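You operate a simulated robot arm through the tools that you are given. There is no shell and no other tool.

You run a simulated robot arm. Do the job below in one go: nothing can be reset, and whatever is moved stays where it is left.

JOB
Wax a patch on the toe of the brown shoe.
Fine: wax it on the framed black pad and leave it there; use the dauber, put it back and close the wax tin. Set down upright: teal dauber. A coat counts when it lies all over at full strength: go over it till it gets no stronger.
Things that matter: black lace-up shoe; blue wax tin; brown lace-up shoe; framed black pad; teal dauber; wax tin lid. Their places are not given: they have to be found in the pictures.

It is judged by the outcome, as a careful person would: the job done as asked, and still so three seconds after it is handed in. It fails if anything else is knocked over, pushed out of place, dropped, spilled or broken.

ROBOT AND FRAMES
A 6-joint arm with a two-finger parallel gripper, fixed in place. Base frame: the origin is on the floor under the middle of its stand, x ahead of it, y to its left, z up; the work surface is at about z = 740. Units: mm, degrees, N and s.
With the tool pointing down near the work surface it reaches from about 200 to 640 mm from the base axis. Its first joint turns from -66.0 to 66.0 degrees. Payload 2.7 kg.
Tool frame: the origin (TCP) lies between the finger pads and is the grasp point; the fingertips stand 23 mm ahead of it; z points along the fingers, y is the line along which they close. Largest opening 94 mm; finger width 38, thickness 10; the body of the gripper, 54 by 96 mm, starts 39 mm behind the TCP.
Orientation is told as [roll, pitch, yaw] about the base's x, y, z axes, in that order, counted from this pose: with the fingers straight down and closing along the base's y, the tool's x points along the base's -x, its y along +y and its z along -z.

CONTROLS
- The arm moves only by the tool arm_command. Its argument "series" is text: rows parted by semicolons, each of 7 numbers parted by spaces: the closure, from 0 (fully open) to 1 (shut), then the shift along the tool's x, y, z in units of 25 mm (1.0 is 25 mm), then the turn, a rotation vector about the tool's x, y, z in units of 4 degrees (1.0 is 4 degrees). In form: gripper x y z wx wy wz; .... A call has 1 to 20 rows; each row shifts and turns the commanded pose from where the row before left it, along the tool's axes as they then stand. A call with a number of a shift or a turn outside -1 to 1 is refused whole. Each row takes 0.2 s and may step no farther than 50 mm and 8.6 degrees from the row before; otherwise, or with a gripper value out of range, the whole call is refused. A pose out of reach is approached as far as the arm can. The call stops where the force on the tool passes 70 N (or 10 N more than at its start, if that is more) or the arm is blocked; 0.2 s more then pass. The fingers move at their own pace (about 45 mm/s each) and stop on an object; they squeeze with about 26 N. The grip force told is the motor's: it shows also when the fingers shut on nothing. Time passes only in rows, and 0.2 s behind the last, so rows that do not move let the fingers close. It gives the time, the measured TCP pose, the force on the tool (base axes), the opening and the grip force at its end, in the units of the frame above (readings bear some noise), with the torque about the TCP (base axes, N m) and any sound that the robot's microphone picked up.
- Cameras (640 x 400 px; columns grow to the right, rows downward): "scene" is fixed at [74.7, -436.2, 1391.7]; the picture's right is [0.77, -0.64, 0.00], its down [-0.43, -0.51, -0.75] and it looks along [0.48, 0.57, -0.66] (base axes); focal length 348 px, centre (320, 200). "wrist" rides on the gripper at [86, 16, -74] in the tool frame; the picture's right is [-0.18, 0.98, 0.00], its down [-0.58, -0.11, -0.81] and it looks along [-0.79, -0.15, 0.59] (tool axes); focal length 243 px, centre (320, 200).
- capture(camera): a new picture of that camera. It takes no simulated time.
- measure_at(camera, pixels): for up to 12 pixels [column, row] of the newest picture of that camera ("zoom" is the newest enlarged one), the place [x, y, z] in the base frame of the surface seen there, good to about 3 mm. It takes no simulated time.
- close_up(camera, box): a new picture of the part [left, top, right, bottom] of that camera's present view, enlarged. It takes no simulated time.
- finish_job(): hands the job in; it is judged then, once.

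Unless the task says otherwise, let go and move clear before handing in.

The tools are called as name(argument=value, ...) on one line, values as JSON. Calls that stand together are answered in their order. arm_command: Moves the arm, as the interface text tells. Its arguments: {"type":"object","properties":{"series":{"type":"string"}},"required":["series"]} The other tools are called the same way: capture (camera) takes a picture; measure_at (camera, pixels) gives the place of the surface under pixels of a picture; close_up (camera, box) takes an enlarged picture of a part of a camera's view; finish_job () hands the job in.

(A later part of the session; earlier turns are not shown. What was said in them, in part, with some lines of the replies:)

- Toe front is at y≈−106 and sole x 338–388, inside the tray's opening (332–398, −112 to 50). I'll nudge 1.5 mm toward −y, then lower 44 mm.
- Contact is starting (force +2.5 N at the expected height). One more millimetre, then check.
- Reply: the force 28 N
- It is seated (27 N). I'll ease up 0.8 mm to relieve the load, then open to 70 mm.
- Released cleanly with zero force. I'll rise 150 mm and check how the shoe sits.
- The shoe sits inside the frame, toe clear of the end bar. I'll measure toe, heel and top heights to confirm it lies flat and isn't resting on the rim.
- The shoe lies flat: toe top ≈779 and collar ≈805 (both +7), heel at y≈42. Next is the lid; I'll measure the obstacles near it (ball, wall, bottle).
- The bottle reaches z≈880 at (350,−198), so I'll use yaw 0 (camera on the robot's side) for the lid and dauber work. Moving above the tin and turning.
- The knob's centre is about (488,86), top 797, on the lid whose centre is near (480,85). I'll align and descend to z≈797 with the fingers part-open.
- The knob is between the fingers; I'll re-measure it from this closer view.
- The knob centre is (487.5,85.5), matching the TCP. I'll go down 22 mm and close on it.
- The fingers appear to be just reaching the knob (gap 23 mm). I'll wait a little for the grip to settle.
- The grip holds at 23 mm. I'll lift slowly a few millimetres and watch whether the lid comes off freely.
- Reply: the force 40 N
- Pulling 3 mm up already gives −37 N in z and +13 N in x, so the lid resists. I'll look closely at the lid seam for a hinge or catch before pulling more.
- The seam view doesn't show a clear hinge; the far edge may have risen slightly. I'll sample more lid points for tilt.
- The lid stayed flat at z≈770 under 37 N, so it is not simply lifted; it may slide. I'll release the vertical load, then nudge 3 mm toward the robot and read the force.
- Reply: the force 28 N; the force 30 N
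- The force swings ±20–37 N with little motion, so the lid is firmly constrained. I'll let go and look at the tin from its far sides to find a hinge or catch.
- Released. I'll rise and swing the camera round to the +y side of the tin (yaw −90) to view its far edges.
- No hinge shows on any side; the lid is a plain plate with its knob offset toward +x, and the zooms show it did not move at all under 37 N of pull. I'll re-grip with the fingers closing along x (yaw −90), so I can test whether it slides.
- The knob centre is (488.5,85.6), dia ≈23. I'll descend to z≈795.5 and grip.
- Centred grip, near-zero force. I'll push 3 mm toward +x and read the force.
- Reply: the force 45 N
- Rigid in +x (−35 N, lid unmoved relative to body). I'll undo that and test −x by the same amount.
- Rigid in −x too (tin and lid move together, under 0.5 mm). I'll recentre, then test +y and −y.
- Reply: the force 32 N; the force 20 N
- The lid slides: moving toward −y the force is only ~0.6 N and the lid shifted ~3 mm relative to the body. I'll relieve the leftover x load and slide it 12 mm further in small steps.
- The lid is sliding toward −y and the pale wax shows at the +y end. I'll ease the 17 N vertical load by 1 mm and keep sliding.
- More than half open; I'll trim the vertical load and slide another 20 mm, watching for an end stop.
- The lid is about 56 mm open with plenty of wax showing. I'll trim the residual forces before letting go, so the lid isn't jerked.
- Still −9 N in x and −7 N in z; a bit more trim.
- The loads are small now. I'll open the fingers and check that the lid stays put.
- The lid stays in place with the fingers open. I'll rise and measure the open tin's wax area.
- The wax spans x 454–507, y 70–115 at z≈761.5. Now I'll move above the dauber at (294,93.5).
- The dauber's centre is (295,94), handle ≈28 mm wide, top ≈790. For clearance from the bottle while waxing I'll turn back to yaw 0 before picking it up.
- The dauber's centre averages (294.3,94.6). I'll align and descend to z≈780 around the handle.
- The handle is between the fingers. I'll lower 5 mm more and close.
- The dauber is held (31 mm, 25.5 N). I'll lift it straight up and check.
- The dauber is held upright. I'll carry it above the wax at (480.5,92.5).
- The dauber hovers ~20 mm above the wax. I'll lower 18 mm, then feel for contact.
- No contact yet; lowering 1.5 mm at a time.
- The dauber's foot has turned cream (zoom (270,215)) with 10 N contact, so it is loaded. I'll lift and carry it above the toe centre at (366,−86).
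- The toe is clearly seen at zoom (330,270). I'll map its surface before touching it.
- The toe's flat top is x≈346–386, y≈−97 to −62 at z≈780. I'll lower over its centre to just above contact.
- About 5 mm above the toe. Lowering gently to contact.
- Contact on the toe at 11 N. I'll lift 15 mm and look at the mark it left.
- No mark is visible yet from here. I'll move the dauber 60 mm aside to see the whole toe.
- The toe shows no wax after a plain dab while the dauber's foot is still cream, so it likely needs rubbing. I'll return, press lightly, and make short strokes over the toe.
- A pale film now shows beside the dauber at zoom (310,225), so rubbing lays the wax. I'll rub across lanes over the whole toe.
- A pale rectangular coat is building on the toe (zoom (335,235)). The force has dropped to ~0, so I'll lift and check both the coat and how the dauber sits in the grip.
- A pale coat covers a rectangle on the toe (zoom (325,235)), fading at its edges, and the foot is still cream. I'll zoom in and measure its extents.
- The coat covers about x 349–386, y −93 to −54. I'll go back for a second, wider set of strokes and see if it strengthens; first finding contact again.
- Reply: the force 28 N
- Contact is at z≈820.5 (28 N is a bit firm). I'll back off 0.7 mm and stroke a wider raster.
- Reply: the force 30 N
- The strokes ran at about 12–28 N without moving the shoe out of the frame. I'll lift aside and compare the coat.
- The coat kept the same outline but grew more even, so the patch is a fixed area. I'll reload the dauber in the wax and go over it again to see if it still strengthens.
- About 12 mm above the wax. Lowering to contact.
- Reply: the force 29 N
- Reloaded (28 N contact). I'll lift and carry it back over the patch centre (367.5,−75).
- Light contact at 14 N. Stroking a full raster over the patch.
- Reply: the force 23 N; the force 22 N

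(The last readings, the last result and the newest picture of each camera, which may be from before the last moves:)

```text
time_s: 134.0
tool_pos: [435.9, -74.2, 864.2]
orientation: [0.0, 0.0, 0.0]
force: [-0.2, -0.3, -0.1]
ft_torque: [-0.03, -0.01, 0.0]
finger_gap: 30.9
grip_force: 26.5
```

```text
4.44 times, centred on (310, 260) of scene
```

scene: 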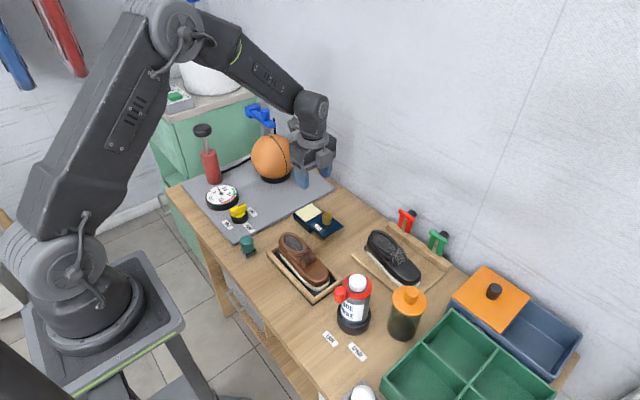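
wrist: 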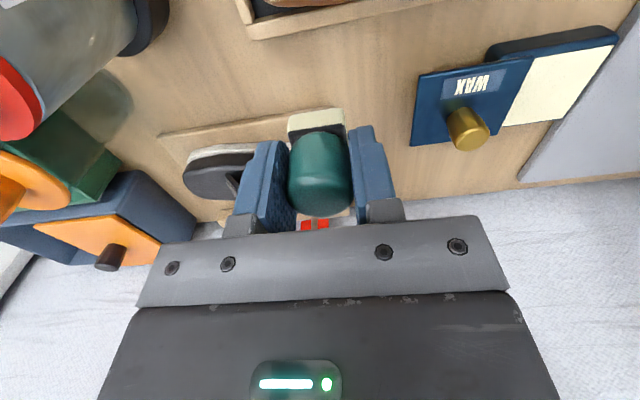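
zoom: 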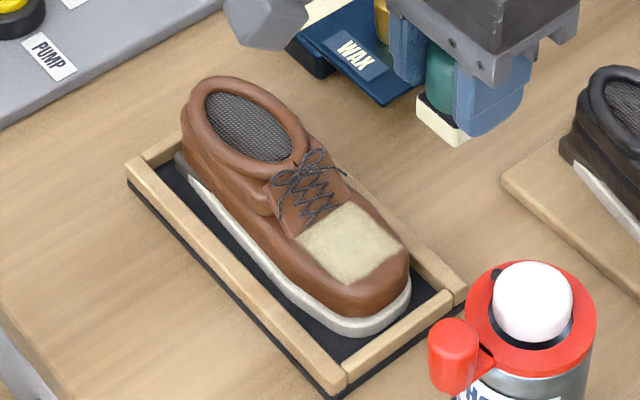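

The coat looks even now and much like the last pass. I'll bring the wrist camera over the patch for a sharper look at its edges.

arm_command(series="1 0 0 -0.8 0 0 0; 1 0.55 0.6 0 0 0 0; 1 0.55 0.6 0 0 0 0; 1 0.54 0.6 0 0 0 0; 1 0 0 0 0 0 0")

capture(camera="wrist")

close_up(camera="wrist", box=[190, 0, 310, 100])

```text
time_s: 135.2
tool_pos: [393.3, -29.0, 884.6]
orientation: [0.1, 0.1, 0.0]
force: [0.1, 0.2, -0.2]
ft_torque: [0.02, 0.02, -0.02]
finger_gap: 30.7
grip_force: 26.1
```

```text
taken
```

wrist: 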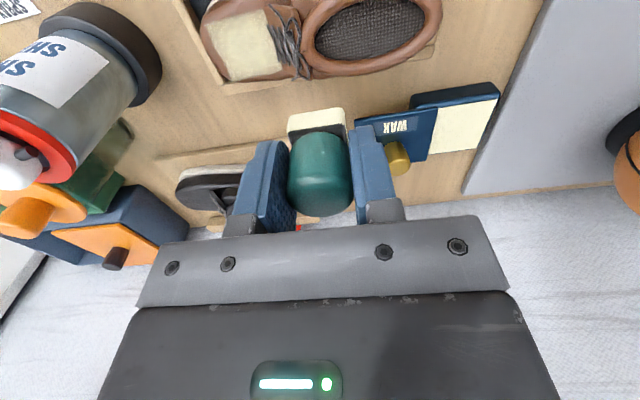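

```text
4.00 times, centred on (250, 50) of wrist
```

zoom: 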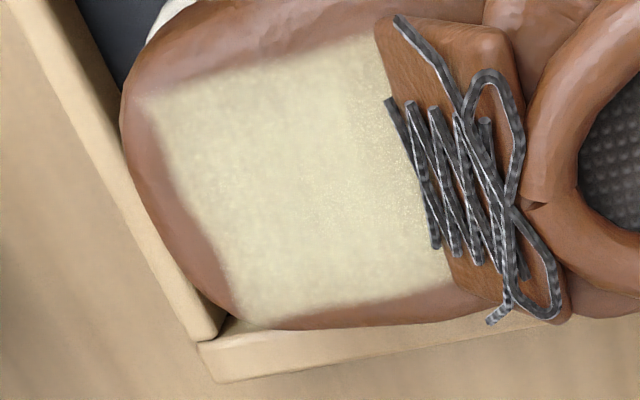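

The coat is even except for a slightly thinner band next to the tongue (zoom (385,90)). I'll measure the tongue's edge and patch edges to plan strokes there.

measure_at(camera="zoom", pixels=[[370, 60], [385, 60], [385, 25], [400, 130], [430, 250], [450, 285], [150, 105], [360, 40], [225, 310], [440, 285], [410, 150], [395, 70]])

close_up(camera="wrist", box=[260, 0, 310, 80])

```text
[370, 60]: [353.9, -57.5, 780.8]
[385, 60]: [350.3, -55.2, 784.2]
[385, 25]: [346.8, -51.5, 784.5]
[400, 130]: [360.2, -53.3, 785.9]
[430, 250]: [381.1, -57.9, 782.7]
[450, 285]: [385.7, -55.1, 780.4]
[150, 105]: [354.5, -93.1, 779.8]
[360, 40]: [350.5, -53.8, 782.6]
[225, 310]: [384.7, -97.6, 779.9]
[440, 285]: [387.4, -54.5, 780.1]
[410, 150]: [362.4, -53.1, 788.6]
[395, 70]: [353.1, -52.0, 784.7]
```

```text
5.00 times, centred on (285, 40) of wrist
```

zoom: 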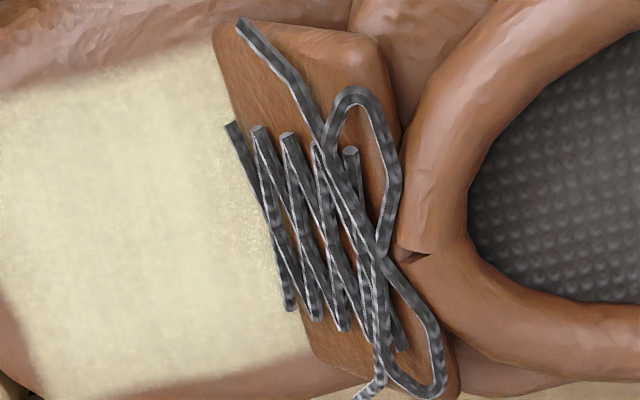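

The band beside the tongue (y≈−62 to −54) is weaker since only one lane reached it. I'll go over that band with strokes centred near y=−68 to −66.5.

arm_command(series="1 0.52 -0.78 0 0 0 0; 1 0.52 -0.78 0 0 0 0; 1 0 0 0.8 0 0 0; 1 0 0 0.8 0 0 0; 1 0 0 0.6 0 0 0; 1 0 0 0.2 0 0 0; 1 0 0 0 0 0 0")

arm_command(series="1 0 0 0.06 0 0 0; 1 0 0 0.04 0 0 0; 1 0 0 0 0 0 0")

```text
time_s: 136.8
tool_pos: [368.4, -70.1, 825.0]
orientation: [0.0, 0.0, 0.0]
force: [0.0, -0.6, -0.9]
ft_torque: [0.02, -0.01, -0.04]
finger_gap: 30.7
grip_force: 26.1
```

```text
time_s: 137.6
tool_pos: [368.3, -69.5, 822.2]
orientation: [0.0, 0.0, 0.1]
force: [0.4, -0.3, 0.5]
ft_torque: [-0.01, -0.01, 0.01]
finger_gap: 30.7
grip_force: 26.2
```

arm_command(series="1 0 0 0.05 0 0 0; 1 0 0 0 0 0 0")

arm_command(series="1 0 0 0.03 0 0 0; 1 0 0 0 0 0 0")

```text
time_s: 138.2
tool_pos: [367.0, -69.2, 820.8]
orientation: [0.0, 0.0, 0.1]
force: [-0.6, 0.3, -0.1]
ft_torque: [0.02, 0.02, 0.0]
finger_gap: 30.8
grip_force: 26.3
```

```text
time_s: 138.8
tool_pos: [367.5, -69.8, 820.9]
orientation: [0.0, 0.0, 0.1]
force: [-2.3, -0.2, 8.5]
ft_torque: [-0.08, -0.05, -0.01]
finger_gap: 30.8
grip_force: 26.6
```

Contact at 8.5 N. Stroking the band beside the tongue.

arm_command(series="1 0 0.06 0.01 0 0 0; 1 -0.24 0 0 0 0 0; 1 -0.24 0 0 0 0 0; 1 0.24 0 0 0 0 0; 1 0.24 0 0 0 0 0; 1 0.24 0 0 0 0 0; 1 0.24 0 0 0 0 0; 1 -0.24 0 0 0 0 0; 1 -0.24 0 0 0 0 0; 1 -0.24 0 0 0 0 0; 1 -0.24 0 0 0 0 0; 1 0 0.04 0 0 0 0; 1 0.24 0 0 0 0 0; 1 0.24 0 0 0 0 0; 1 0.24 0 0 0 0 0; 1 0.24 0 0 0 0 0; 1 -0.24 0 0 0 0 0; 1 -0.24 0 0 0 0 0; 1 0 0 0 0 0 0")

close_up(camera="wrist", box=[220, 20, 440, 160])

```text
time_s: 142.8
tool_pos: [366.9, -68.0, 819.8]
orientation: [0.0, 0.1, 0.0]
force: [-12.1, -1.0, 28.0]
ft_torque: [-0.09, 0.23, -0.02]
finger_gap: 30.6
grip_force: 26.5
```

```text
2.86 times, centred on (330, 90) of wrist
```

zoom: 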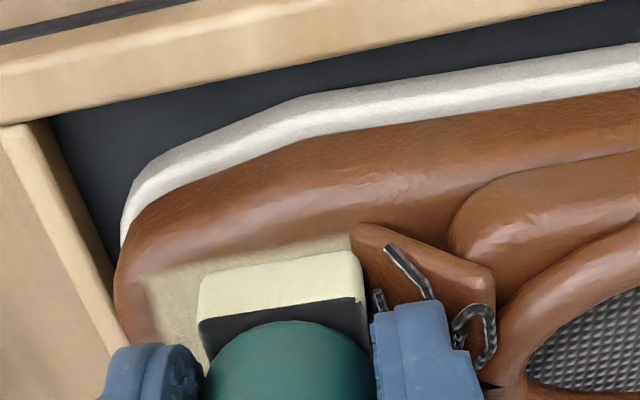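

The foot sits right against the tongue edge. I'll ease off slightly and run one more full raster back toward the front.

arm_command(series="1 -0.26 0 -0.02 0 0 0; 1 -0.26 0 0 0 0 0; 1 0 -0.24 0 0 0 0; 1 0.26 0 0 0 0 0; 1 0.26 0 0 0 0 0; 1 0.26 0 0 0 0 0; 1 0.26 0 0 0 0 0; 1 0 -0.24 0 0 0 0; 1 -0.26 0 0 0 0 0; 1 -0.26 0 0 0 0 0; 1 -0.26 0 0 0 0 0; 1 -0.26 0 0 0 0 0; 1 0 -0.24 0 0 0 0; 1 0.26 0 0 0 0 0; 1 0.26 0 0 0 0 0; 1 0.26 0 0 0 0 0; 1 0.26 0 0 0 0 0; 1 0 -0.24 0 0 0 0; 1 -0.26 0 0 0 0 0; 1 -0.26 0 0 0 0 0")

arm_command(series="1 -0.26 0 0 0 0 0; 1 -0.26 0 0 0 0 0; 1 0 0.16 0 0 0 0; 1 0.26 0 0 0 0 0; 1 0.26 0 0 0 0 0; 1 0.26 0 0 0 0 0; 1 0.26 0 0 0 0 0; 1 0 0.24 0 0 0 0; 1 -0.26 0 0 0 0 0; 1 -0.26 0 0 0 0 0; 1 -0.26 0 0 0 0 0; 1 -0.26 0 0 0 0 0; 1 0 0 0 0 0 0")

arm_command(series="1 0 0 -0.4 0 0 0; 1 0 0 -0.8 0 0 0; 1 0 0 -0.8 0 0 0; 1 -0.3 0.7 -0.6 0 0 0; 1 -0.3 0.7 0 0 0 0; 1 0 0.5 0 0 0 0; 1 0 0 0 0 0 0")

capture(camera="wrist")

close_up(camera="scene", box=[300, 255, 335, 285])

```text
time_s: 147.0
tool_pos: [368.5, -91.3, 820.6]
orientation: [0.0, 0.0, 0.0]
force: [-6.5, -3.0, 14.5]
ft_torque: [-0.1, 0.18, -0.04]
finger_gap: 31.0
grip_force: 25.6
```

```text
time_s: 149.8
tool_pos: [381.9, -81.1, 821.0]
orientation: [0.0, 0.0, 0.0]
force: [-4.1, 0.1, 9.4]
ft_torque: [-0.05, 0.09, 0.0]
finger_gap: 30.6
grip_force: 25.5
```

```text
time_s: 151.4
tool_pos: [396.2, -34.2, 885.0]
orientation: [0.0, 0.0, 0.1]
force: [-1.1, -0.5, -0.2]
ft_torque: [0.05, -0.01, 0.0]
finger_gap: 30.6
grip_force: 25.4
```

```text
taken
```

wrist: 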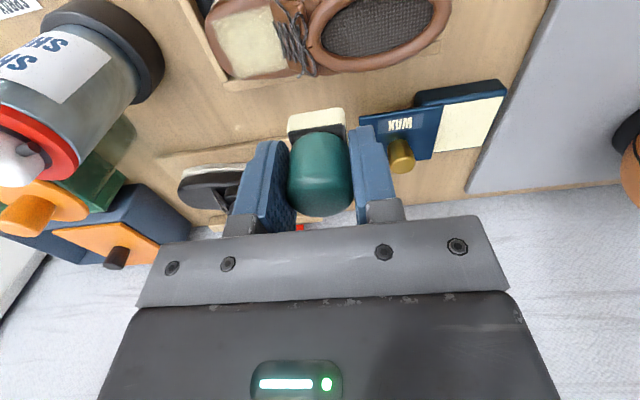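

```text
13.33 times, centred on (318, 270) of scene
```

zoom: 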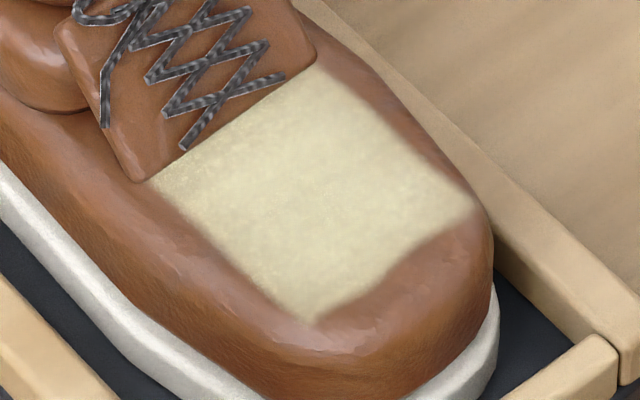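

close_up(camera="wrist", box=[190, 0, 310, 100])

measure_at(camera="zoom", pixels=[[250, 180], [150, 130], [330, 60], [420, 270]])

```text
4.00 times, centred on (250, 50) of wrist
```

zoom: 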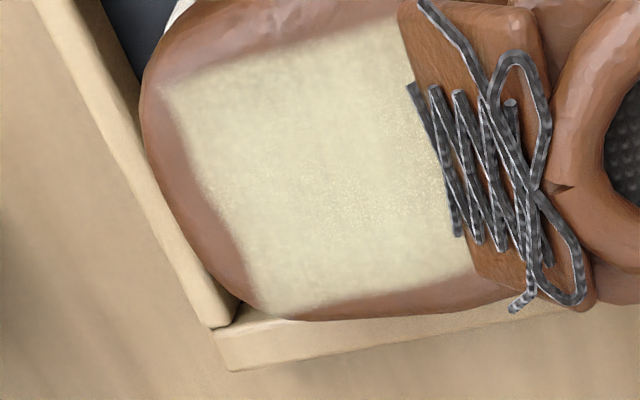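

```text
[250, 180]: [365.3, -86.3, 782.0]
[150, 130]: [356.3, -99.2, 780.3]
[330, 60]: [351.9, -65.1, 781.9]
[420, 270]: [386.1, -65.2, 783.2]
```

The coat looks uniform from both cameras, near the tongue as well. I'll zoom harder on the edges to judge whether any part is still weaker.

close_up(camera="scene", box=[304, 258, 320, 270])

close_up(camera="scene", box=[310, 266, 332, 282])

close_up(camera="wrist", box=[205, 5, 310, 85])

```text
16.00 times, centred on (312, 264) of scene
```

zoom: 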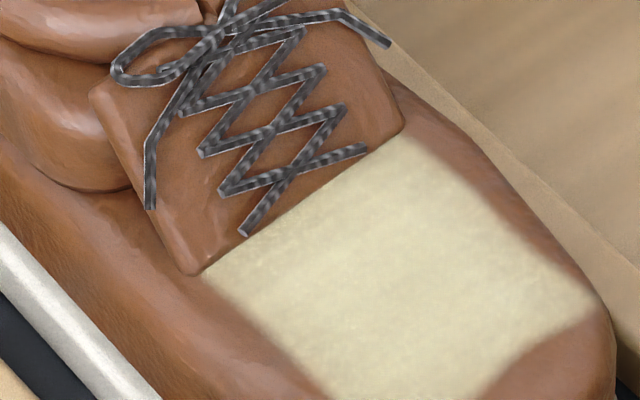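

```text
16.00 times, centred on (321, 274) of scene
```

zoom: 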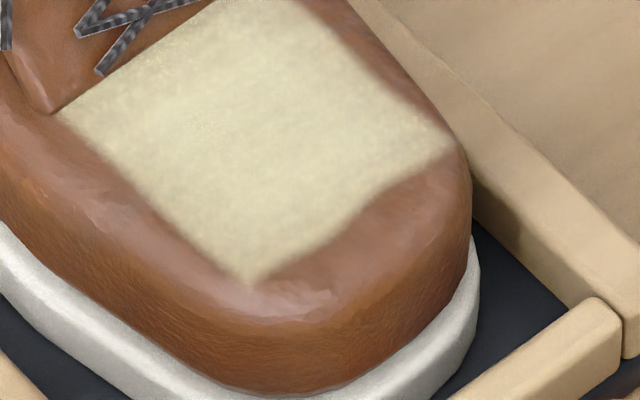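

```text
5.00 times, centred on (258, 45) of wrist
```

zoom: 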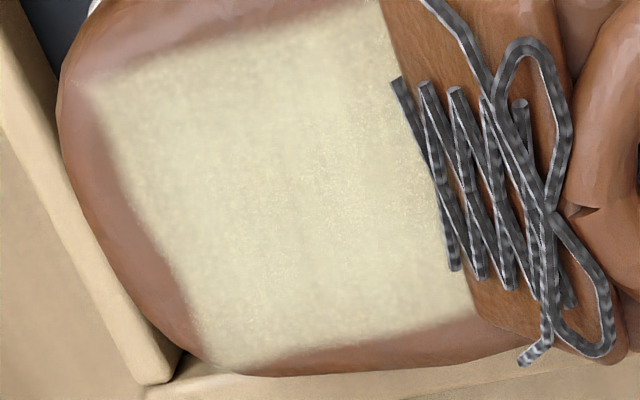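

It looks uniform. To be sure it gets no stronger, I'll reload once more and run a final full raster, then compare.

arm_command(series="1 -0.56 0.84 0 0 0 0; 1 -0.56 0.84 0 0 0 0; 1 -0.56 0.84 0 0 0 0; 1 -0.56 0.84 0 0 0 0; 1 -0.56 0.84 0 0 0 0; 1 -0.56 0.84 0 0 0 0; 1 0 0 0 0 0 0; 1 0 0 0.8 0 0 0; 1 0 0 0.9 0 0 0; 1 0 0 0.9 0 0 0; 1 0 0 0.5 0 0 0; 1 0 0 0 0 0 0")

arm_command(series="1 0 0 0.05 0 0 0; 1 0 0 0.05 0 0 0; 1 0 0 0 0 0 0")

arm_command(series="1 0 0 0.04 0 0 0; 1 0 0 0 0 0 0")

```text
time_s: 154.0
tool_pos: [479.9, 90.5, 807.5]
orientation: [0.0, -0.1, 0.0]
force: [-0.2, 0.6, -0.7]
ft_torque: [-0.01, 0.01, 0.0]
finger_gap: 30.8
grip_force: 26.1
```

```text
time_s: 154.8
tool_pos: [479.5, 91.5, 804.6]
orientation: [0.0, 0.0, 0.0]
force: [0.1, 0.2, 0.3]
ft_torque: [0.02, 0.01, -0.03]
finger_gap: 30.7
grip_force: 26.1
```

```text
time_s: 155.4
tool_pos: [479.1, 90.7, 804.3]
orientation: [0.0, 0.0, 0.0]
force: [0.8, 0.2, 0.6]
ft_torque: [0.01, 0.01, 0.0]
finger_gap: 31.0
grip_force: 25.8
```

arm_command(series="1 0 0 0.06 0 0 0; 1 0 0 0 0 0 0")

arm_command(series="1 0 0 0.03 0 0 0; 1 0.1 0 0 0 0 0; 1 -0.1 0 0 0 0 0; 1 0 0 0 0 0 0")

```text
time_s: 156.0
tool_pos: [480.6, 92.1, 802.6]
orientation: [0.1, 0.0, 0.0]
force: [0.4, -0.4, -0.8]
ft_torque: [-0.01, -0.01, 0.01]
finger_gap: 30.8
grip_force: 26.0
```

```text
time_s: 157.0
tool_pos: [479.9, 91.8, 801.7]
orientation: [0.0, 0.0, -0.1]
force: [-1.9, 1.3, 6.6]
ft_torque: [0.1, -0.01, 0.07]
finger_gap: 31.2
grip_force: 26.3
```

Reloaded. Carrying it back over the patch.

arm_command(series="1 0 0 -0.1 0 0 0; 1 0 0 -0.6 0 0 0; 1 0 0 -0.9 0 0 0; 1 0 0 -0.9 0 0 0; 1 0 0 -0.2 0 0 0; 1 0.64 -0.94 0 0 0 0; 1 0.64 -0.94 0 0 0 0; 1 0.64 -0.94 0 0 0 0; 1 0.64 -0.94 0 0 0 0; 1 0.64 -0.94 0 0 0 0; 1 0.64 -0.94 0 0 0 0; 1 0.64 -0.94 0 0 0 0; 1 0 0 0 0 0 0; 1 0 0 0.8 0 0 0; 1 0 0 0.6 0 0 0; 1 0 0 0.4 0 0 0; 1 0 0 0 0 0 0")

arm_command(series="1 0 0 0.06 0 0 0; 1 0 0 0.04 0 0 0; 1 0 0 0 0 0 0")

arm_command(series="1 0 0 0.04 0 0 0; 1 0 0 0 0 0 0")

```text
time_s: 160.6
tool_pos: [368.6, -72.2, 826.0]
orientation: [0.1, 0.0, 0.2]
force: [-0.4, -0.5, 0.1]
ft_torque: [0.0, -0.03, 0.0]
finger_gap: 30.8
grip_force: 26.1
```

```text
time_s: 161.4
tool_pos: [369.0, -71.4, 821.2]
orientation: [-0.1, -0.1, 0.0]
force: [-0.2, -0.9, -0.4]
ft_torque: [-0.01, -0.01, 0.01]
finger_gap: 30.6
grip_force: 26.5
```

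```text
time_s: 162.0
tool_pos: [369.3, -71.3, 821.7]
orientation: [-0.1, 0.0, 0.0]
force: [0.0, -0.5, 0.9]
ft_torque: [0.02, 0.02, -0.01]
finger_gap: 30.6
grip_force: 26.2
```

arm_command(series="1 0 0 0.04 0 0 0; 1 0 0 0 0 0 0")

arm_command(series="1 0 0 0.02 0 0 0; 1 0 0 0 0 0 0")

```text
time_s: 162.6
tool_pos: [368.0, -71.7, 820.5]
orientation: [0.1, 0.1, 0.0]
force: [-0.6, 0.4, 3.7]
ft_torque: [0.06, 0.02, 0.02]
finger_gap: 30.9
grip_force: 26.0
```

```text
time_s: 163.2
tool_pos: [369.3, -72.8, 820.6]
orientation: [0.1, -0.1, 0.1]
force: [-2.6, 2.9, 15.1]
ft_torque: [0.1, 0.0, -0.04]
finger_gap: 30.7
grip_force: 25.7
```

Contact at 15 N. Running the final full raster.

arm_command(series="1 0 0.14 0 0 0 0; 1 -0.26 0 0 0 0 0; 1 -0.26 0 0 0 0 0; 1 0.26 0 0 0 0 0; 1 0.26 0 0 0 0 0; 1 0.26 0 0 0 0 0; 1 0.26 0 0 0 0 0; 1 0 -0.2 0 0 0 0; 1 -0.26 0 0 0 0 0; 1 -0.26 0 0 0 0 0; 1 -0.26 0 0 0 0 0; 1 -0.26 0 0 0 0 0; 1 0 -0.2 0 0 0 0; 1 0.26 0 0 0 0 0; 1 0.26 0 0 0 0 0; 1 0.26 0 0 0 0 0; 1 0.26 0 0 0 0 0; 1 0 -0.2 0 0 0 0; 1 -0.26 0 0 0 0 0; 1 -0.26 0 0 0 0 0")

arm_command(series="1 -0.26 0 0 0 0 0; 1 -0.26 0 0 0 0 0; 1 0 -0.2 0 0 0 0; 1 0.26 0 0 0 0 0; 1 0.26 0 0 0 0 0; 1 0.26 0 0 0 0 0; 1 0.26 0 0 0 0 0; 1 0 -0.16 0 0 0 0; 1 -0.26 0 0 0 0 0; 1 -0.26 0 0 0 0 0; 1 -0.26 0 0 0 0 0; 1 -0.26 0 0 0 0 0; 1 0 0.3 0 0 0 0; 1 0.26 0 0 0 0 0; 1 0.26 0 0 0 0 0; 1 0.26 0 0 0 0 0; 1 0.26 0 0 0 0 0; 1 0 0.3 0 0 0 0; 1 -0.26 0 0 0 0 0; 1 -0.26 0 0 0 0 0")

arm_command(series="1 -0.26 0 0 0 0 0; 1 -0.26 0 0 0 0 0; 1 0 0.3 0 0 0 0; 1 0.26 0 0 0 0 0; 1 0.26 0 0 0 0 0; 1 0.26 0 0 0 0 0; 1 0.26 0 0 0 0 0; 1 0 0.06 0 0 0 0; 1 -0.26 0 0 0 0 0; 1 -0.26 0 0 0 0 0; 1 -0.26 0 0 0 0 0; 1 -0.26 0 0 0 0 0; 1 0 0 0 0 0 0")

arm_command(series="1 0 0 -0.4 0 0 0; 1 0 0 -0.8 0 0 0; 1 0 0 -0.8 0 0 0; 1 -0.3 0.6 -0.6 0 0 0; 1 -0.3 0.6 0 0 0 0; 1 0 0.2 0 0 0 0; 1 0 0 0 0 0 0")

close_up(camera="scene", box=[300, 255, 335, 285])

close_up(camera="wrist", box=[190, 0, 310, 100])

capture(camera="wrist")

```text
time_s: 167.4
tool_pos: [365.6, -85.6, 819.7]
orientation: [0.1, 0.1, -0.1]
force: [-16.6, -4.3, 38.3]
ft_torque: [-0.15, 0.27, 0.02]
finger_gap: 30.7
grip_force: 26.1
```

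```text
time_s: 171.6
tool_pos: [365.9, -76.7, 819.1]
orientation: [0.0, 0.2, 0.0]
force: [-14.5, -1.8, 35.3]
ft_torque: [-0.07, 0.25, 0.0]
finger_gap: 30.8
grip_force: 25.9
```

```text
time_s: 174.4
tool_pos: [381.5, -68.7, 819.9]
orientation: [0.0, -0.1, 0.0]
force: [-7.3, -0.5, 20.0]
ft_torque: [-0.04, 0.2, -0.02]
finger_gap: 30.8
grip_force: 26.2
```

```text
time_s: 176.0
tool_pos: [395.1, -32.7, 884.0]
orientation: [0.1, 0.1, 0.0]
force: [0.1, 0.0, -0.7]
ft_torque: [-0.01, 0.0, -0.05]
finger_gap: 31.0
grip_force: 25.9
```

```text
13.33 times, centred on (318, 270) of scene
```

zoom: 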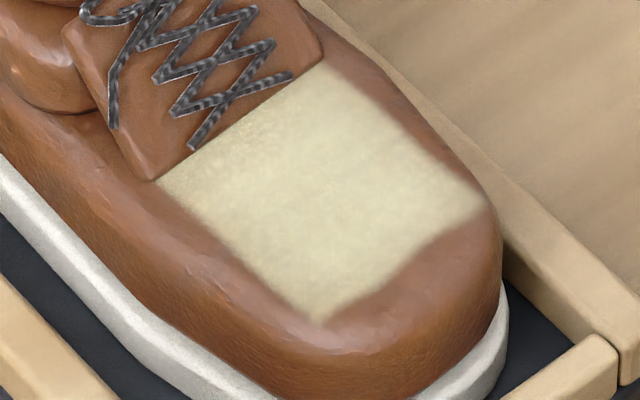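

```text
4.00 times, centred on (250, 50) of wrist
```

zoom: 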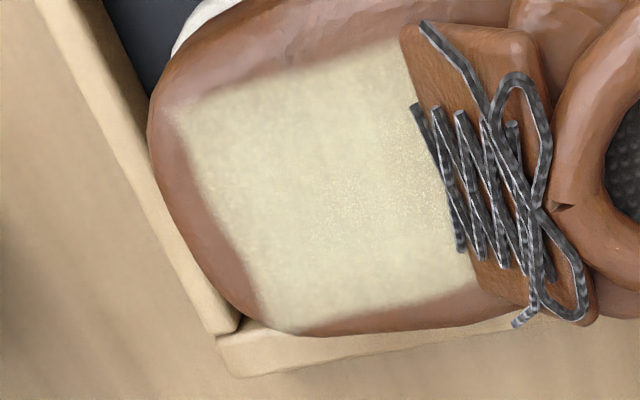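

```text
taken
```

wrist: 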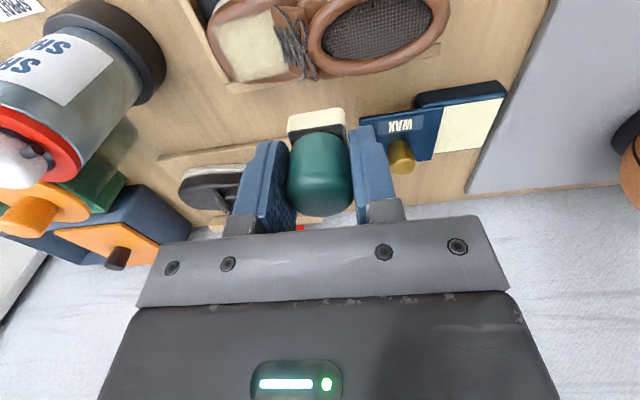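

The colour and outline are unchanged from the last pass, so the coat is at full strength all over. Now I'll take the dauber back above its spot at (294.5,94).

arm_command(series="1 0.67 0.845 0 0 0 0; 1 0.67 0.845 0 0 0 0; 1 0.67 0.845 0 0 0 0; 1 0.67 0.845 0 0 0 0; 1 0.67 0.845 0 0 0 0; 1 0.67 0.845 0 0 0 0; 1 0 0 0 0 0 0")

arm_command(series="1 0 0 0 0 0 0")

arm_command(series="1 0 0 0 0 0 0")

capture(camera="wrist")

```text
time_s: 177.6
tool_pos: [295.4, 93.1, 885.6]
orientation: [0.1, -0.1, 0.0]
force: [0.5, 0.3, -0.8]
ft_torque: [0.01, 0.01, 0.01]
finger_gap: 30.6
grip_force: 26.2
```

```text
time_s: 178.0
tool_pos: [296.0, 94.1, 886.0]
orientation: [-0.1, -0.1, 0.0]
force: [-0.5, -0.2, -1.0]
ft_torque: [-0.02, 0.0, 0.01]
finger_gap: 30.8
grip_force: 25.7
```

```text
time_s: 178.4
tool_pos: [296.2, 92.8, 884.0]
orientation: [0.0, 0.0, 0.0]
force: [0.0, 0.3, -0.9]
ft_torque: [-0.01, 0.03, 0.01]
finger_gap: 30.8
grip_force: 25.6
```

```text
taken
```

wrist: 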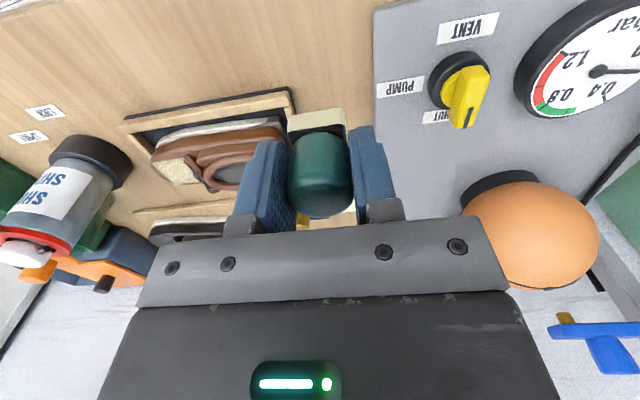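

Average reading is (295.9,93.3,885). I'll trim −1.4 mm in x and descend to just above the table.

arm_command(series="1 0.055 0.02 0.6 0 0 0; 1 0 0 0.9 0 0 0; 1 0 0 0.9 0 0 0; 1 0 0 0.9 0 0 0; 1 0 0 0.5 0 0 0; 1 0 0 0.26 0 0 0; 1 0 0 0 0 0 0")

close_up(camera="scene", box=[220, 215, 290, 275])

```text
time_s: 180.0
tool_pos: [294.8, 93.8, 781.4]
orientation: [-0.1, 0.0, 0.0]
force: [0.0, -0.2, 0.2]
ft_torque: [0.0, -0.01, 0.02]
finger_gap: 30.7
grip_force: 26.2
```

```text
6.67 times, centred on (255, 245) of scene
```

zoom: 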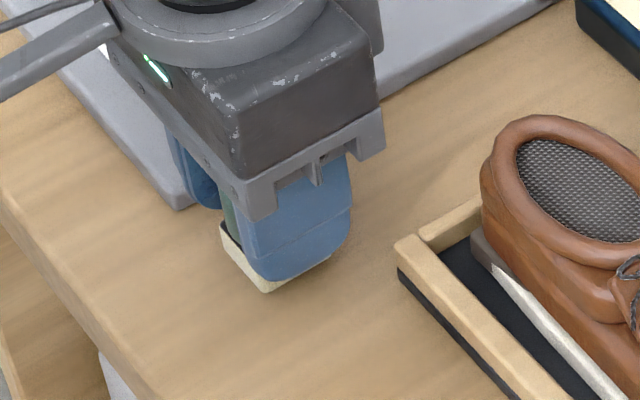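

A few mm above the table at its spot. I'll lower in 1 mm steps until it touches.

arm_command(series="1 0 0 0.05 0 0 0; 1 0 0 0.04 0 0 0; 1 0 0 0 0 0 0")

arm_command(series="1 0 0 0.04 0 0 0; 1 0 0 0 0 0 0")

```text
time_s: 180.8
tool_pos: [293.6, 92.4, 780.3]
orientation: [0.0, 0.0, 0.0]
force: [-0.3, 0.1, -0.6]
ft_torque: [0.0, 0.0, -0.05]
finger_gap: 30.8
grip_force: 25.9
```

```text
time_s: 181.4
tool_pos: [293.6, 93.3, 779.3]
orientation: [-0.1, 0.0, 0.0]
force: [-0.2, -0.3, 0.1]
ft_torque: [0.0, 0.0, 0.01]
finger_gap: 30.9
grip_force: 25.8
```

arm_command(series="1 0 0 0.04 0 0 0; 1 0 0 0 0 0 0")

arm_command(series="1 0 0 0.03 0 0 0; 1 0 0 0 0 0 0")

```text
time_s: 182.0
tool_pos: [293.6, 92.6, 778.4]
orientation: [0.0, 0.0, 0.0]
force: [-4.0, 1.2, 11.4]
ft_torque: [0.08, 0.0, 0.04]
finger_gap: 30.8
grip_force: 26.1
```

```text
time_s: 182.6
tool_pos: [294.4, 93.5, 778.7]
orientation: [0.0, -0.1, 0.0]
force: [-4.0, -1.7, 23.0]
ft_torque: [-0.1, -0.04, 0.01]
finger_gap: 30.7
grip_force: 25.4
```

Seated on the table (23 N). I'll ease off a little and open the fingers.

arm_command(series="1 0 0 -0.025 0 0 0; 0.4 0 0 0 0 0 0; 0.4 0 0 0 0 0 0; 0.4 0 0 0 0 0 0")

capture(camera="wrist")

```text
time_s: 183.6
tool_pos: [293.2, 91.8, 778.1]
orientation: [0.0, 0.1, 0.1]
force: [-0.6, -0.7, -0.4]
ft_torque: [-0.02, -0.04, 0.0]
finger_gap: 56.2
grip_force: 0.1
```

```text
taken
```

wrist: 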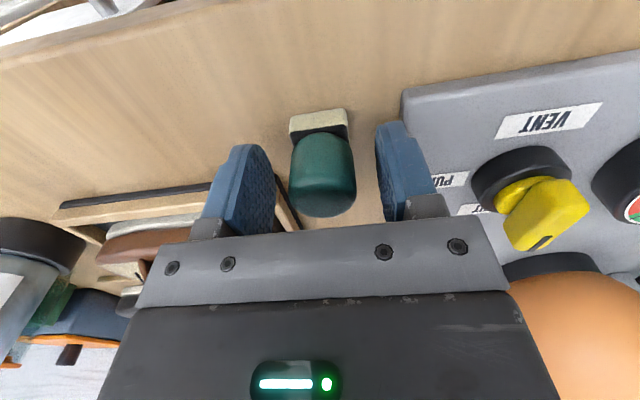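

The dauber stands upright, free of the fingers. I'll rise straight up and check its place.

arm_command(series="0.4 0 0 -0.4 0 0 0; 0.4 0 0 -0.8 0 0 0; 0.4 0 0 -1 0 0 0; 0.4 0 0 -1 0 0 0; 0.4 0 0 -1 0 0 0; 0.4 0 0 -0.5 0 0 0; 0.4 0 0 0 0 0 0")

capture(camera="wrist")

close_up(camera="wrist", box=[220, 0, 420, 150])

measure_at(camera="zoom", pixels=[[328, 175], [275, 175], [381, 175], [328, 125], [328, 228], [273, 75], [370, 60]])

```text
time_s: 185.2
tool_pos: [293.9, 92.8, 895.8]
orientation: [0.0, 0.1, 0.1]
force: [-0.3, -0.1, 0.3]
ft_torque: [0.0, 0.02, 0.0]
finger_gap: 56.7
grip_force: 0.1
```

```text
taken
```

wrist: 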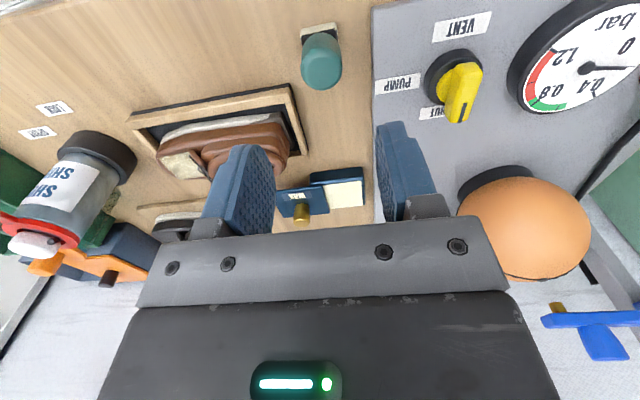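

```text
2.67 times, centred on (320, 75) of wrist
```

zoom: 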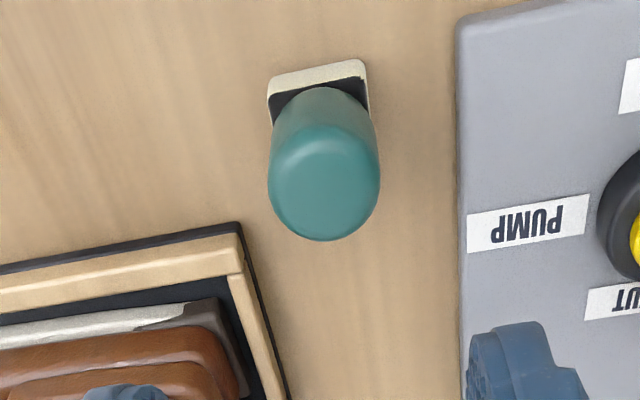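

```text
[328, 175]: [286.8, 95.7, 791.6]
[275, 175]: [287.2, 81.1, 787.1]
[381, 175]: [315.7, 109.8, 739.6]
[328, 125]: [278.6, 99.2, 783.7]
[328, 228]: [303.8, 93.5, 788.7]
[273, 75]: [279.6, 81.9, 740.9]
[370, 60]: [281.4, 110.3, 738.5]
```

The dauber stands upright within about 2 mm of its first place. I'll compare with the first scene zoom of it.

close_up(camera="scene", box=[225, 225, 275, 265])

capture(camera="scene")

```text
10.00 times, centred on (250, 245) of scene
```

zoom: 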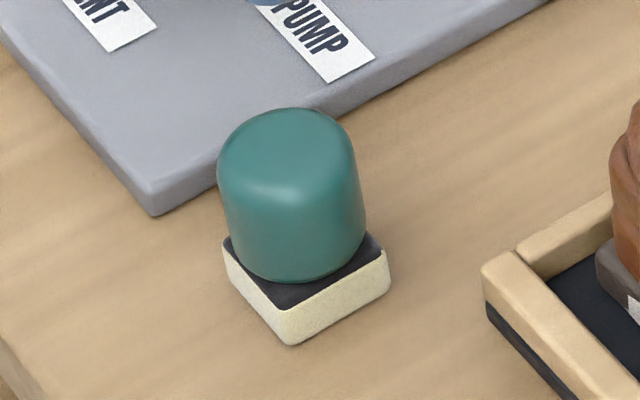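

```text
taken
```

scene: 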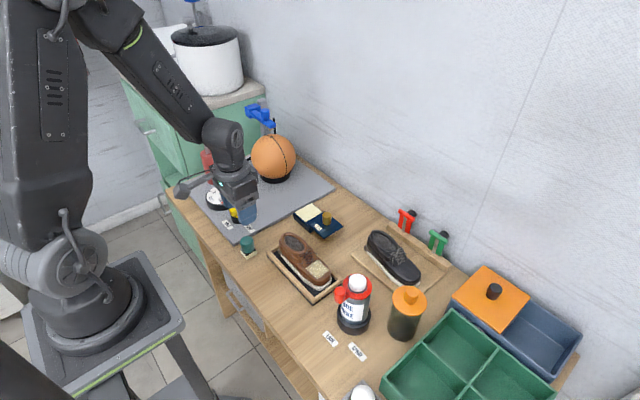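

The dauber is back where it was, upright. Now to close the tin: moving above the lid's knob near (488,30).

arm_command(series="0.4 -0.97 -0.315 0 0 0 0; 0.4 -0.97 -0.315 0 0 0 0; 0.4 -0.97 -0.315 0 0 0 0; 0.4 -0.97 -0.315 0 0 0 0; 0.4 -0.97 -0.315 0 0 0 0; 0.4 -0.97 -0.315 0 0 0 0; 0.4 -0.97 -0.315 0 0 0 0; 0.4 -0.97 -0.315 0 0 0 0; 0.4 0 0 0.8 0 0 0; 0.4 0 0 0.6 0 0 0; 0.4 0 0 0 0 0 0")

capture(camera="wrist")

close_up(camera="wrist", box=[220, 20, 420, 170])

```text
time_s: 187.6
tool_pos: [486.8, 31.1, 861.4]
orientation: [0.0, 0.0, 0.0]
force: [1.0, -0.3, -0.3]
ft_torque: [0.02, -0.02, -0.04]
finger_gap: 56.6
grip_force: 0.0
```

```text
taken
```

wrist: 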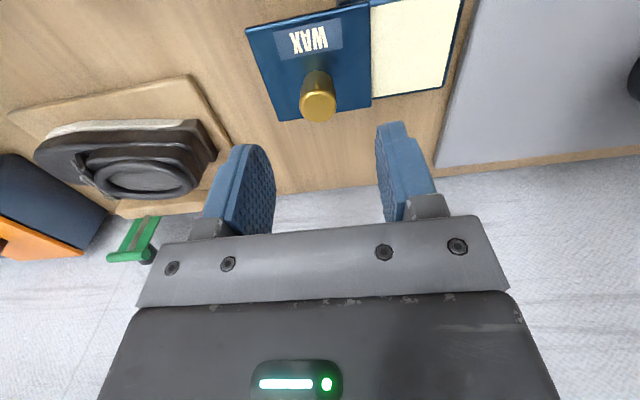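

```text
2.67 times, centred on (320, 95) of wrist
```

zoom: 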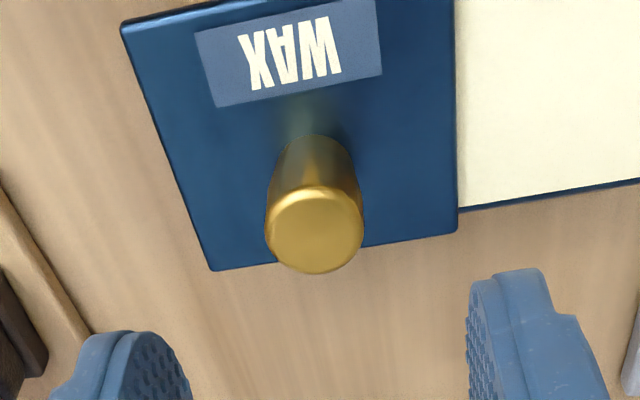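

measure_at(camera="zoom", pixels=[[315, 230], [270, 230], [361, 230], [315, 195], [315, 265], [130, 30], [212, 262], [455, 228], [455, 20], [560, 100]])

```text
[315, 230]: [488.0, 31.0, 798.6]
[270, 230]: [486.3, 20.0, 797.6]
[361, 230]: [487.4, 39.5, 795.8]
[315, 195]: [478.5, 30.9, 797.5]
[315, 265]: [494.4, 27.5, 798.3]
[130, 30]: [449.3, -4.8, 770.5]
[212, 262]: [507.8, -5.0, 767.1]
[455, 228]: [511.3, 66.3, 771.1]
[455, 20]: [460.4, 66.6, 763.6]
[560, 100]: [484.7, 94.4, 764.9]
```

The knob is at (487.5,30). I'll descend to z≈797 and grip it.

arm_command(series="0.4 -0.03 -0.03 0.8 0 0 0; 0.4 0 0 0.9 0 0 0; 0.4 0 0 0.6 0 0 0; 0.4 0 0 0.26 0 0 0; 0.4 0 0 0 0 0 0; 1 0 0 0 0 0 0; 1 0 0 0 0 0 0; 1 0 0 0 0 0 0; 1 0 0 0 0 0 0")

close_up(camera="scene", box=[285, 190, 345, 240])

```text
time_s: 189.6
tool_pos: [486.8, 30.8, 796.1]
orientation: [0.0, -0.1, 0.1]
force: [1.2, 0.2, -2.3]
ft_torque: [-0.15, -0.07, -0.05]
finger_gap: 23.3
grip_force: 45.1
```

```text
8.00 times, centred on (315, 215) of scene
```

zoom: 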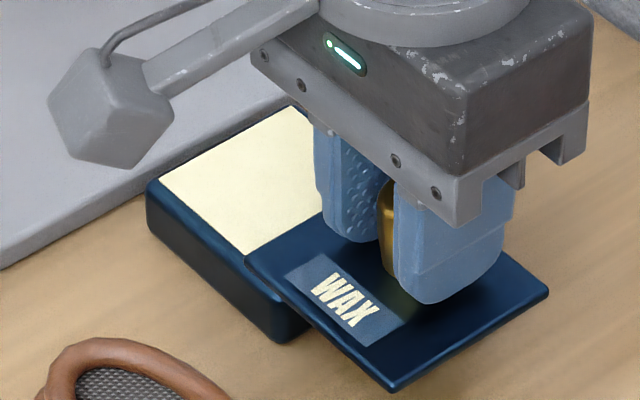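

The knob is gripped with little side load. I'll slide the lid back toward +y in steps, watching the force.

arm_command(series="1 0 0.15 0 0 0 0; 1 0 0.2 0 0 0 0; 1 0 0.25 0 0 0 0; 1 0 0.25 0 0 0 0; 1 0 0.25 0 0 0 0; 1 0 0 0 0 0 0")

close_up(camera="scene", box=[285, 190, 345, 240])

```text
time_s: 191.0
tool_pos: [487.2, 56.8, 795.7]
orientation: [0.0, 0.2, 0.0]
force: [-11.5, 0.0, 3.4]
ft_torque: [0.21, -0.24, -0.03]
finger_gap: 23.2
grip_force: 45.0
```

```text
8.00 times, centred on (315, 215) of scene
```

zoom: 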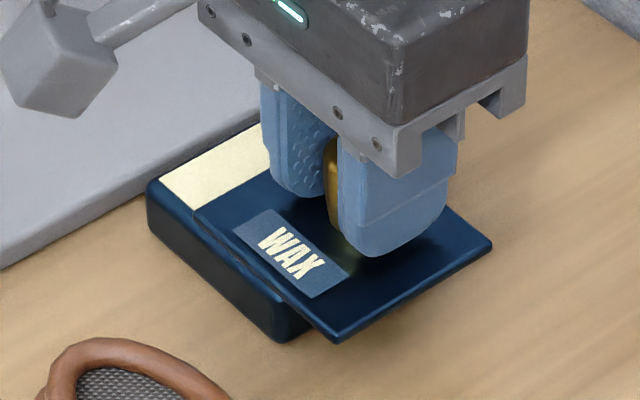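

Sliding back smoothly (y-force ~0). Another 22 mm, with a slight x trim.

arm_command(series="1 0.03 0.2 0 0 0 0; 1 0 0.25 0 0 0 0; 1 0 0.25 0 0 0 0; 1 0 0.2 0 0 0 0; 1 0 0 0 0 0 0")

close_up(camera="scene", box=[285, 190, 345, 240])

```text
time_s: 192.2
tool_pos: [488.3, 79.4, 797.1]
orientation: [-0.1, 0.0, -0.1]
force: [1.5, 0.2, -14.0]
ft_torque: [0.21, -0.6, 0.0]
finger_gap: 23.1
grip_force: 45.0
```

```text
8.00 times, centred on (315, 215) of scene
```

zoom: 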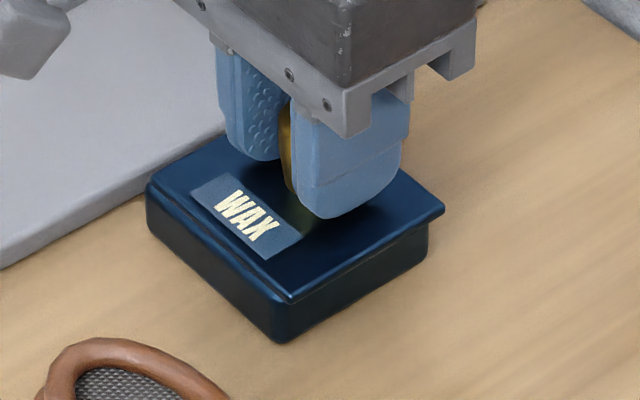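

About 5–6 mm still to go. I'll push in small steps until it meets the closed stop.

arm_command(series="1 0 0.08 0.02 0 0 0; 1 0 0.08 0 0 0 0; 1 0 0 0 0 0 0")

arm_command(series="1 0 0.06 0 0 0 0; 1 0 0 0 0 0 0")

arm_command(series="1 0 0.05 0 0 0 0; 1 0 0 0 0 0 0")

close_up(camera="scene", box=[285, 190, 345, 240])

```text
time_s: 193.0
tool_pos: [487.0, 83.5, 796.9]
orientation: [0.1, 0.1, 0.0]
force: [0.9, 0.9, -1.6]
ft_torque: [0.19, 0.83, 0.01]
finger_gap: 23.1
grip_force: 44.8
```

```text
time_s: 193.6
tool_pos: [488.5, 83.8, 796.1]
orientation: [0.0, 0.1, 0.0]
force: [-4.3, -0.3, 5.4]
ft_torque: [-0.17, -0.16, 0.0]
finger_gap: 23.3
grip_force: 45.0
```

```text
time_s: 194.2
tool_pos: [486.7, 86.6, 795.9]
orientation: [0.0, -0.1, 0.0]
force: [1.6, -2.6, -0.4]
ft_torque: [-0.18, 0.21, -0.04]
finger_gap: 23.1
grip_force: 44.8
```

```text
8.00 times, centred on (315, 215) of scene
```

zoom: 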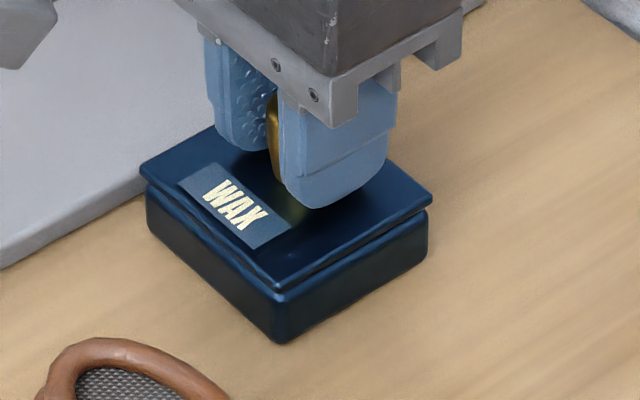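

The lid's outline matches the starting picture and the stop is just being felt (−2.6 N). One more millimetre to seat it.

arm_command(series="1 0 0.05 0 0 0 0; 1 0 0 0 0 0 0")

close_up(camera="scene", box=[285, 190, 345, 240])

```text
time_s: 194.8
tool_pos: [487.4, 84.7, 796.3]
orientation: [0.0, 0.0, -0.1]
force: [0.7, -13.5, 0.3]
ft_torque: [0.16, -0.74, -0.08]
finger_gap: 23.0
grip_force: 44.5
```

```text
8.00 times, centred on (315, 215) of scene
```

zoom: 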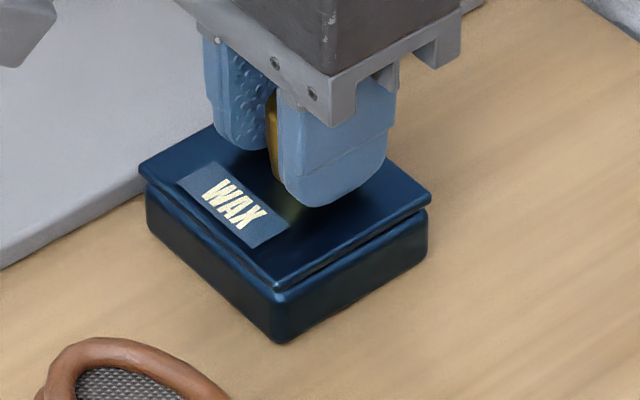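

The lid is against its closed stop (−13.5 N). I'll open the fingers, which leaves the push toward closed.

arm_command(series="0.4 0 0 0 0 0 0; 0.4 0 0 0 0 0 0; 0.4 0 0 0 0 0 0; 0.4 0 -0.02 0 0 0 0")

capture(camera="wrist")

```text
time_s: 195.8
tool_pos: [487.4, 86.1, 796.4]
orientation: [0.1, 0.0, 0.1]
force: [-0.4, 0.1, -0.1]
ft_torque: [0.04, 0.0, -0.02]
finger_gap: 56.4
grip_force: 0.0
```

```text
taken
```

wrist: 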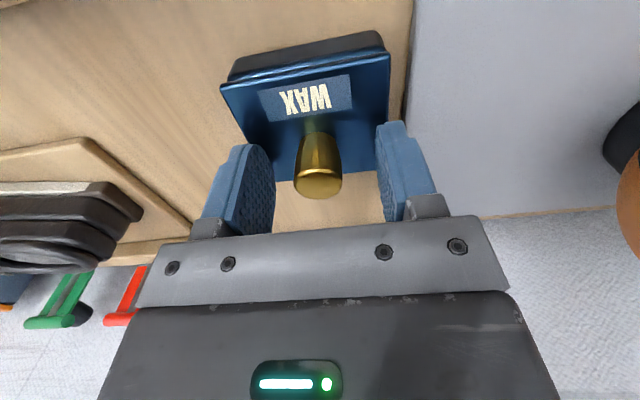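

The fingers are clear of the knob and the lid is closed. I'll rise well clear and inspect everything.

arm_command(series="0.4 0 0 -0.5 0 0 0; 0.4 0 0 -0.9 0 0 0; 0.4 0 0 -1 0 0 0; 0.4 0 0 -1 0 0 0; 0.4 0 0 -1 0 0 0; 0.4 0 0 -1 0 0 0; 0.4 0 0 -1 0 0 0; 0.2 0.8 0 -1 0 0 0; 0.2 0.8 0 -1 0 0 0; 0.2 0.8 0 -1 0 0 0; 0.2 0 0 0 0 0 0")

capture(camera="scene")

close_up(camera="scene", box=[285, 190, 345, 240])

close_up(camera="scene", box=[260, 215, 350, 310])

close_up(camera="scene", box=[225, 225, 275, 265])

```text
time_s: 198.2
tool_pos: [426.4, 86.4, 1032.9]
orientation: [-0.1, 0.0, 0.1]
force: [0.0, 0.7, 1.0]
ft_torque: [-0.01, -0.01, -0.01]
finger_gap: 75.0
grip_force: 0.1
```

```text
taken
```

scene: 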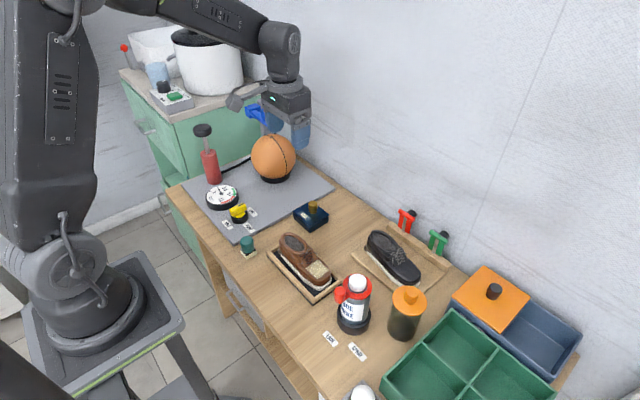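

```text
8.00 times, centred on (315, 215) of scene
```

zoom: 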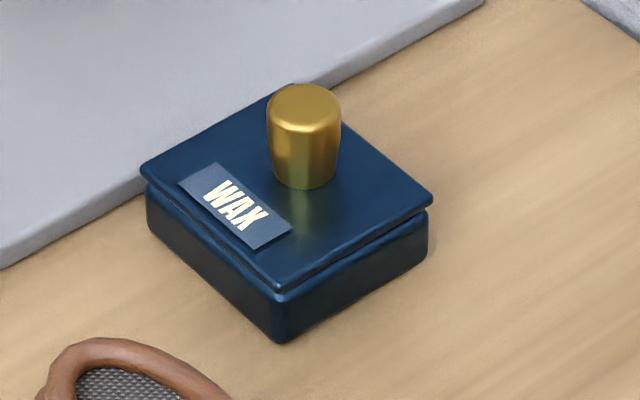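

```text
4.21 times, centred on (305, 262) of scene
```

zoom: 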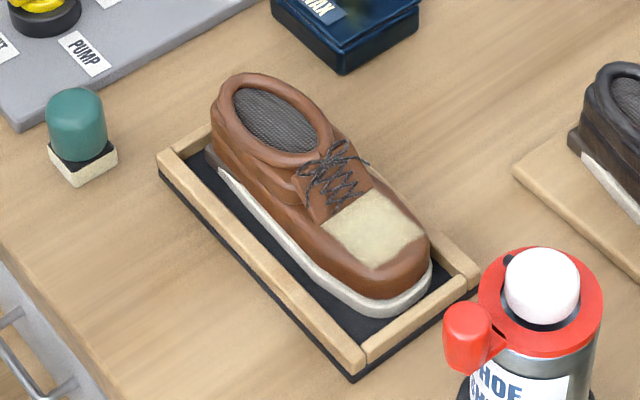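

```text
10.00 times, centred on (250, 245) of scene
```

zoom: 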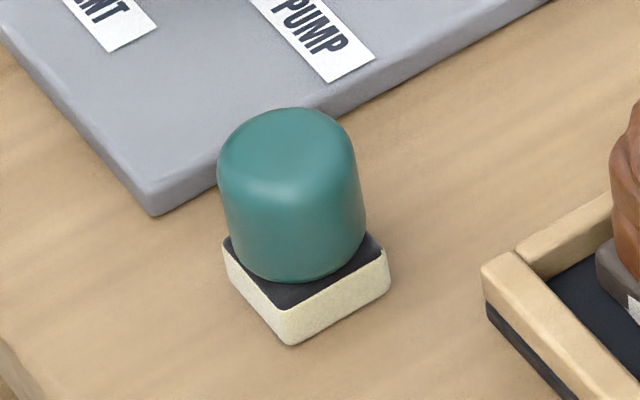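

Tin closed exactly as at the start, dauber upright in place, shoe in the frame. One last unobstructed look at the coat.

close_up(camera="scene", box=[303, 257, 333, 283])

close_up(camera="scene", box=[306, 260, 318, 270])

close_up(camera="scene", box=[314, 268, 332, 282])

```text
15.38 times, centred on (318, 270) of scene
```

zoom: 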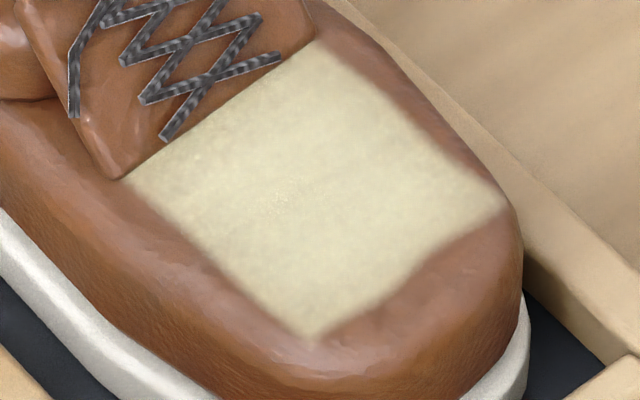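

```text
16.00 times, centred on (312, 265) of scene
```

zoom: 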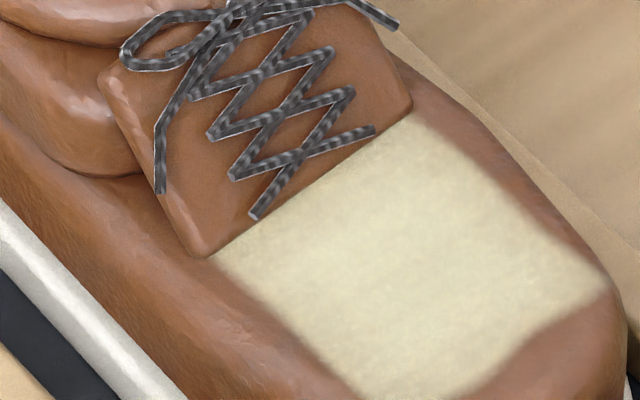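

```text
16.00 times, centred on (323, 275) of scene
```

zoom: 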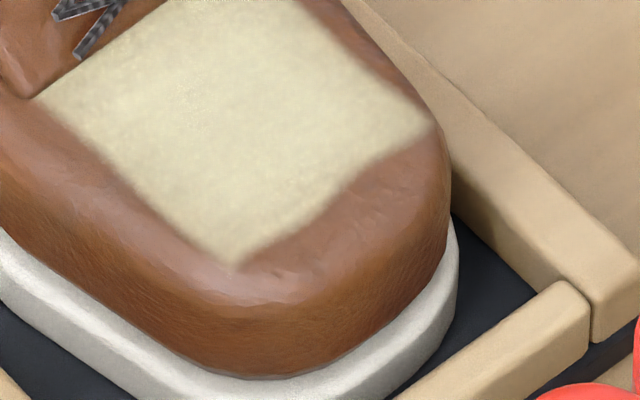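

The coat is uniform across the whole patch, the shoe rests in the framed pad, the dauber stands upright at its spot, and the tin is closed with the gripper well clear. Handing in.

finish_job()

```text
The job is handed in.
```

The toe of the brown shoe is waxed, and I've handed the job in; no verdict has come back yet.

- **Shoe:** it sits flat inside the framed black pad, where I left it. It shifted about 2–3 mm sideways during the rubbing but stayed clear of falling out.
- **Wax coat:** one rectangular patch on the toe, about 38 by 40 mm. I loaded the dauber three times and rubbed over the patch several times. After the last reload and full pass, the colour and outline looked the same as before, so I took that as full strength. I judged this by eye from the pictures.
- **Dauber:** it stands upright within about 2 mm of where it started. Its foot still has wax on it.
- **Wax tin:** closed, and it looks the same as at the start. The lid turned out to slide rather than lift. Before I found that, I pulled and pushed it with up to about 37 N; in the pictures the tin moved less than 0.5 mm and ended up where it began.

I saw nothing else moved, dropped or spilled in the final pictures, and the gripper is well clear of everything.
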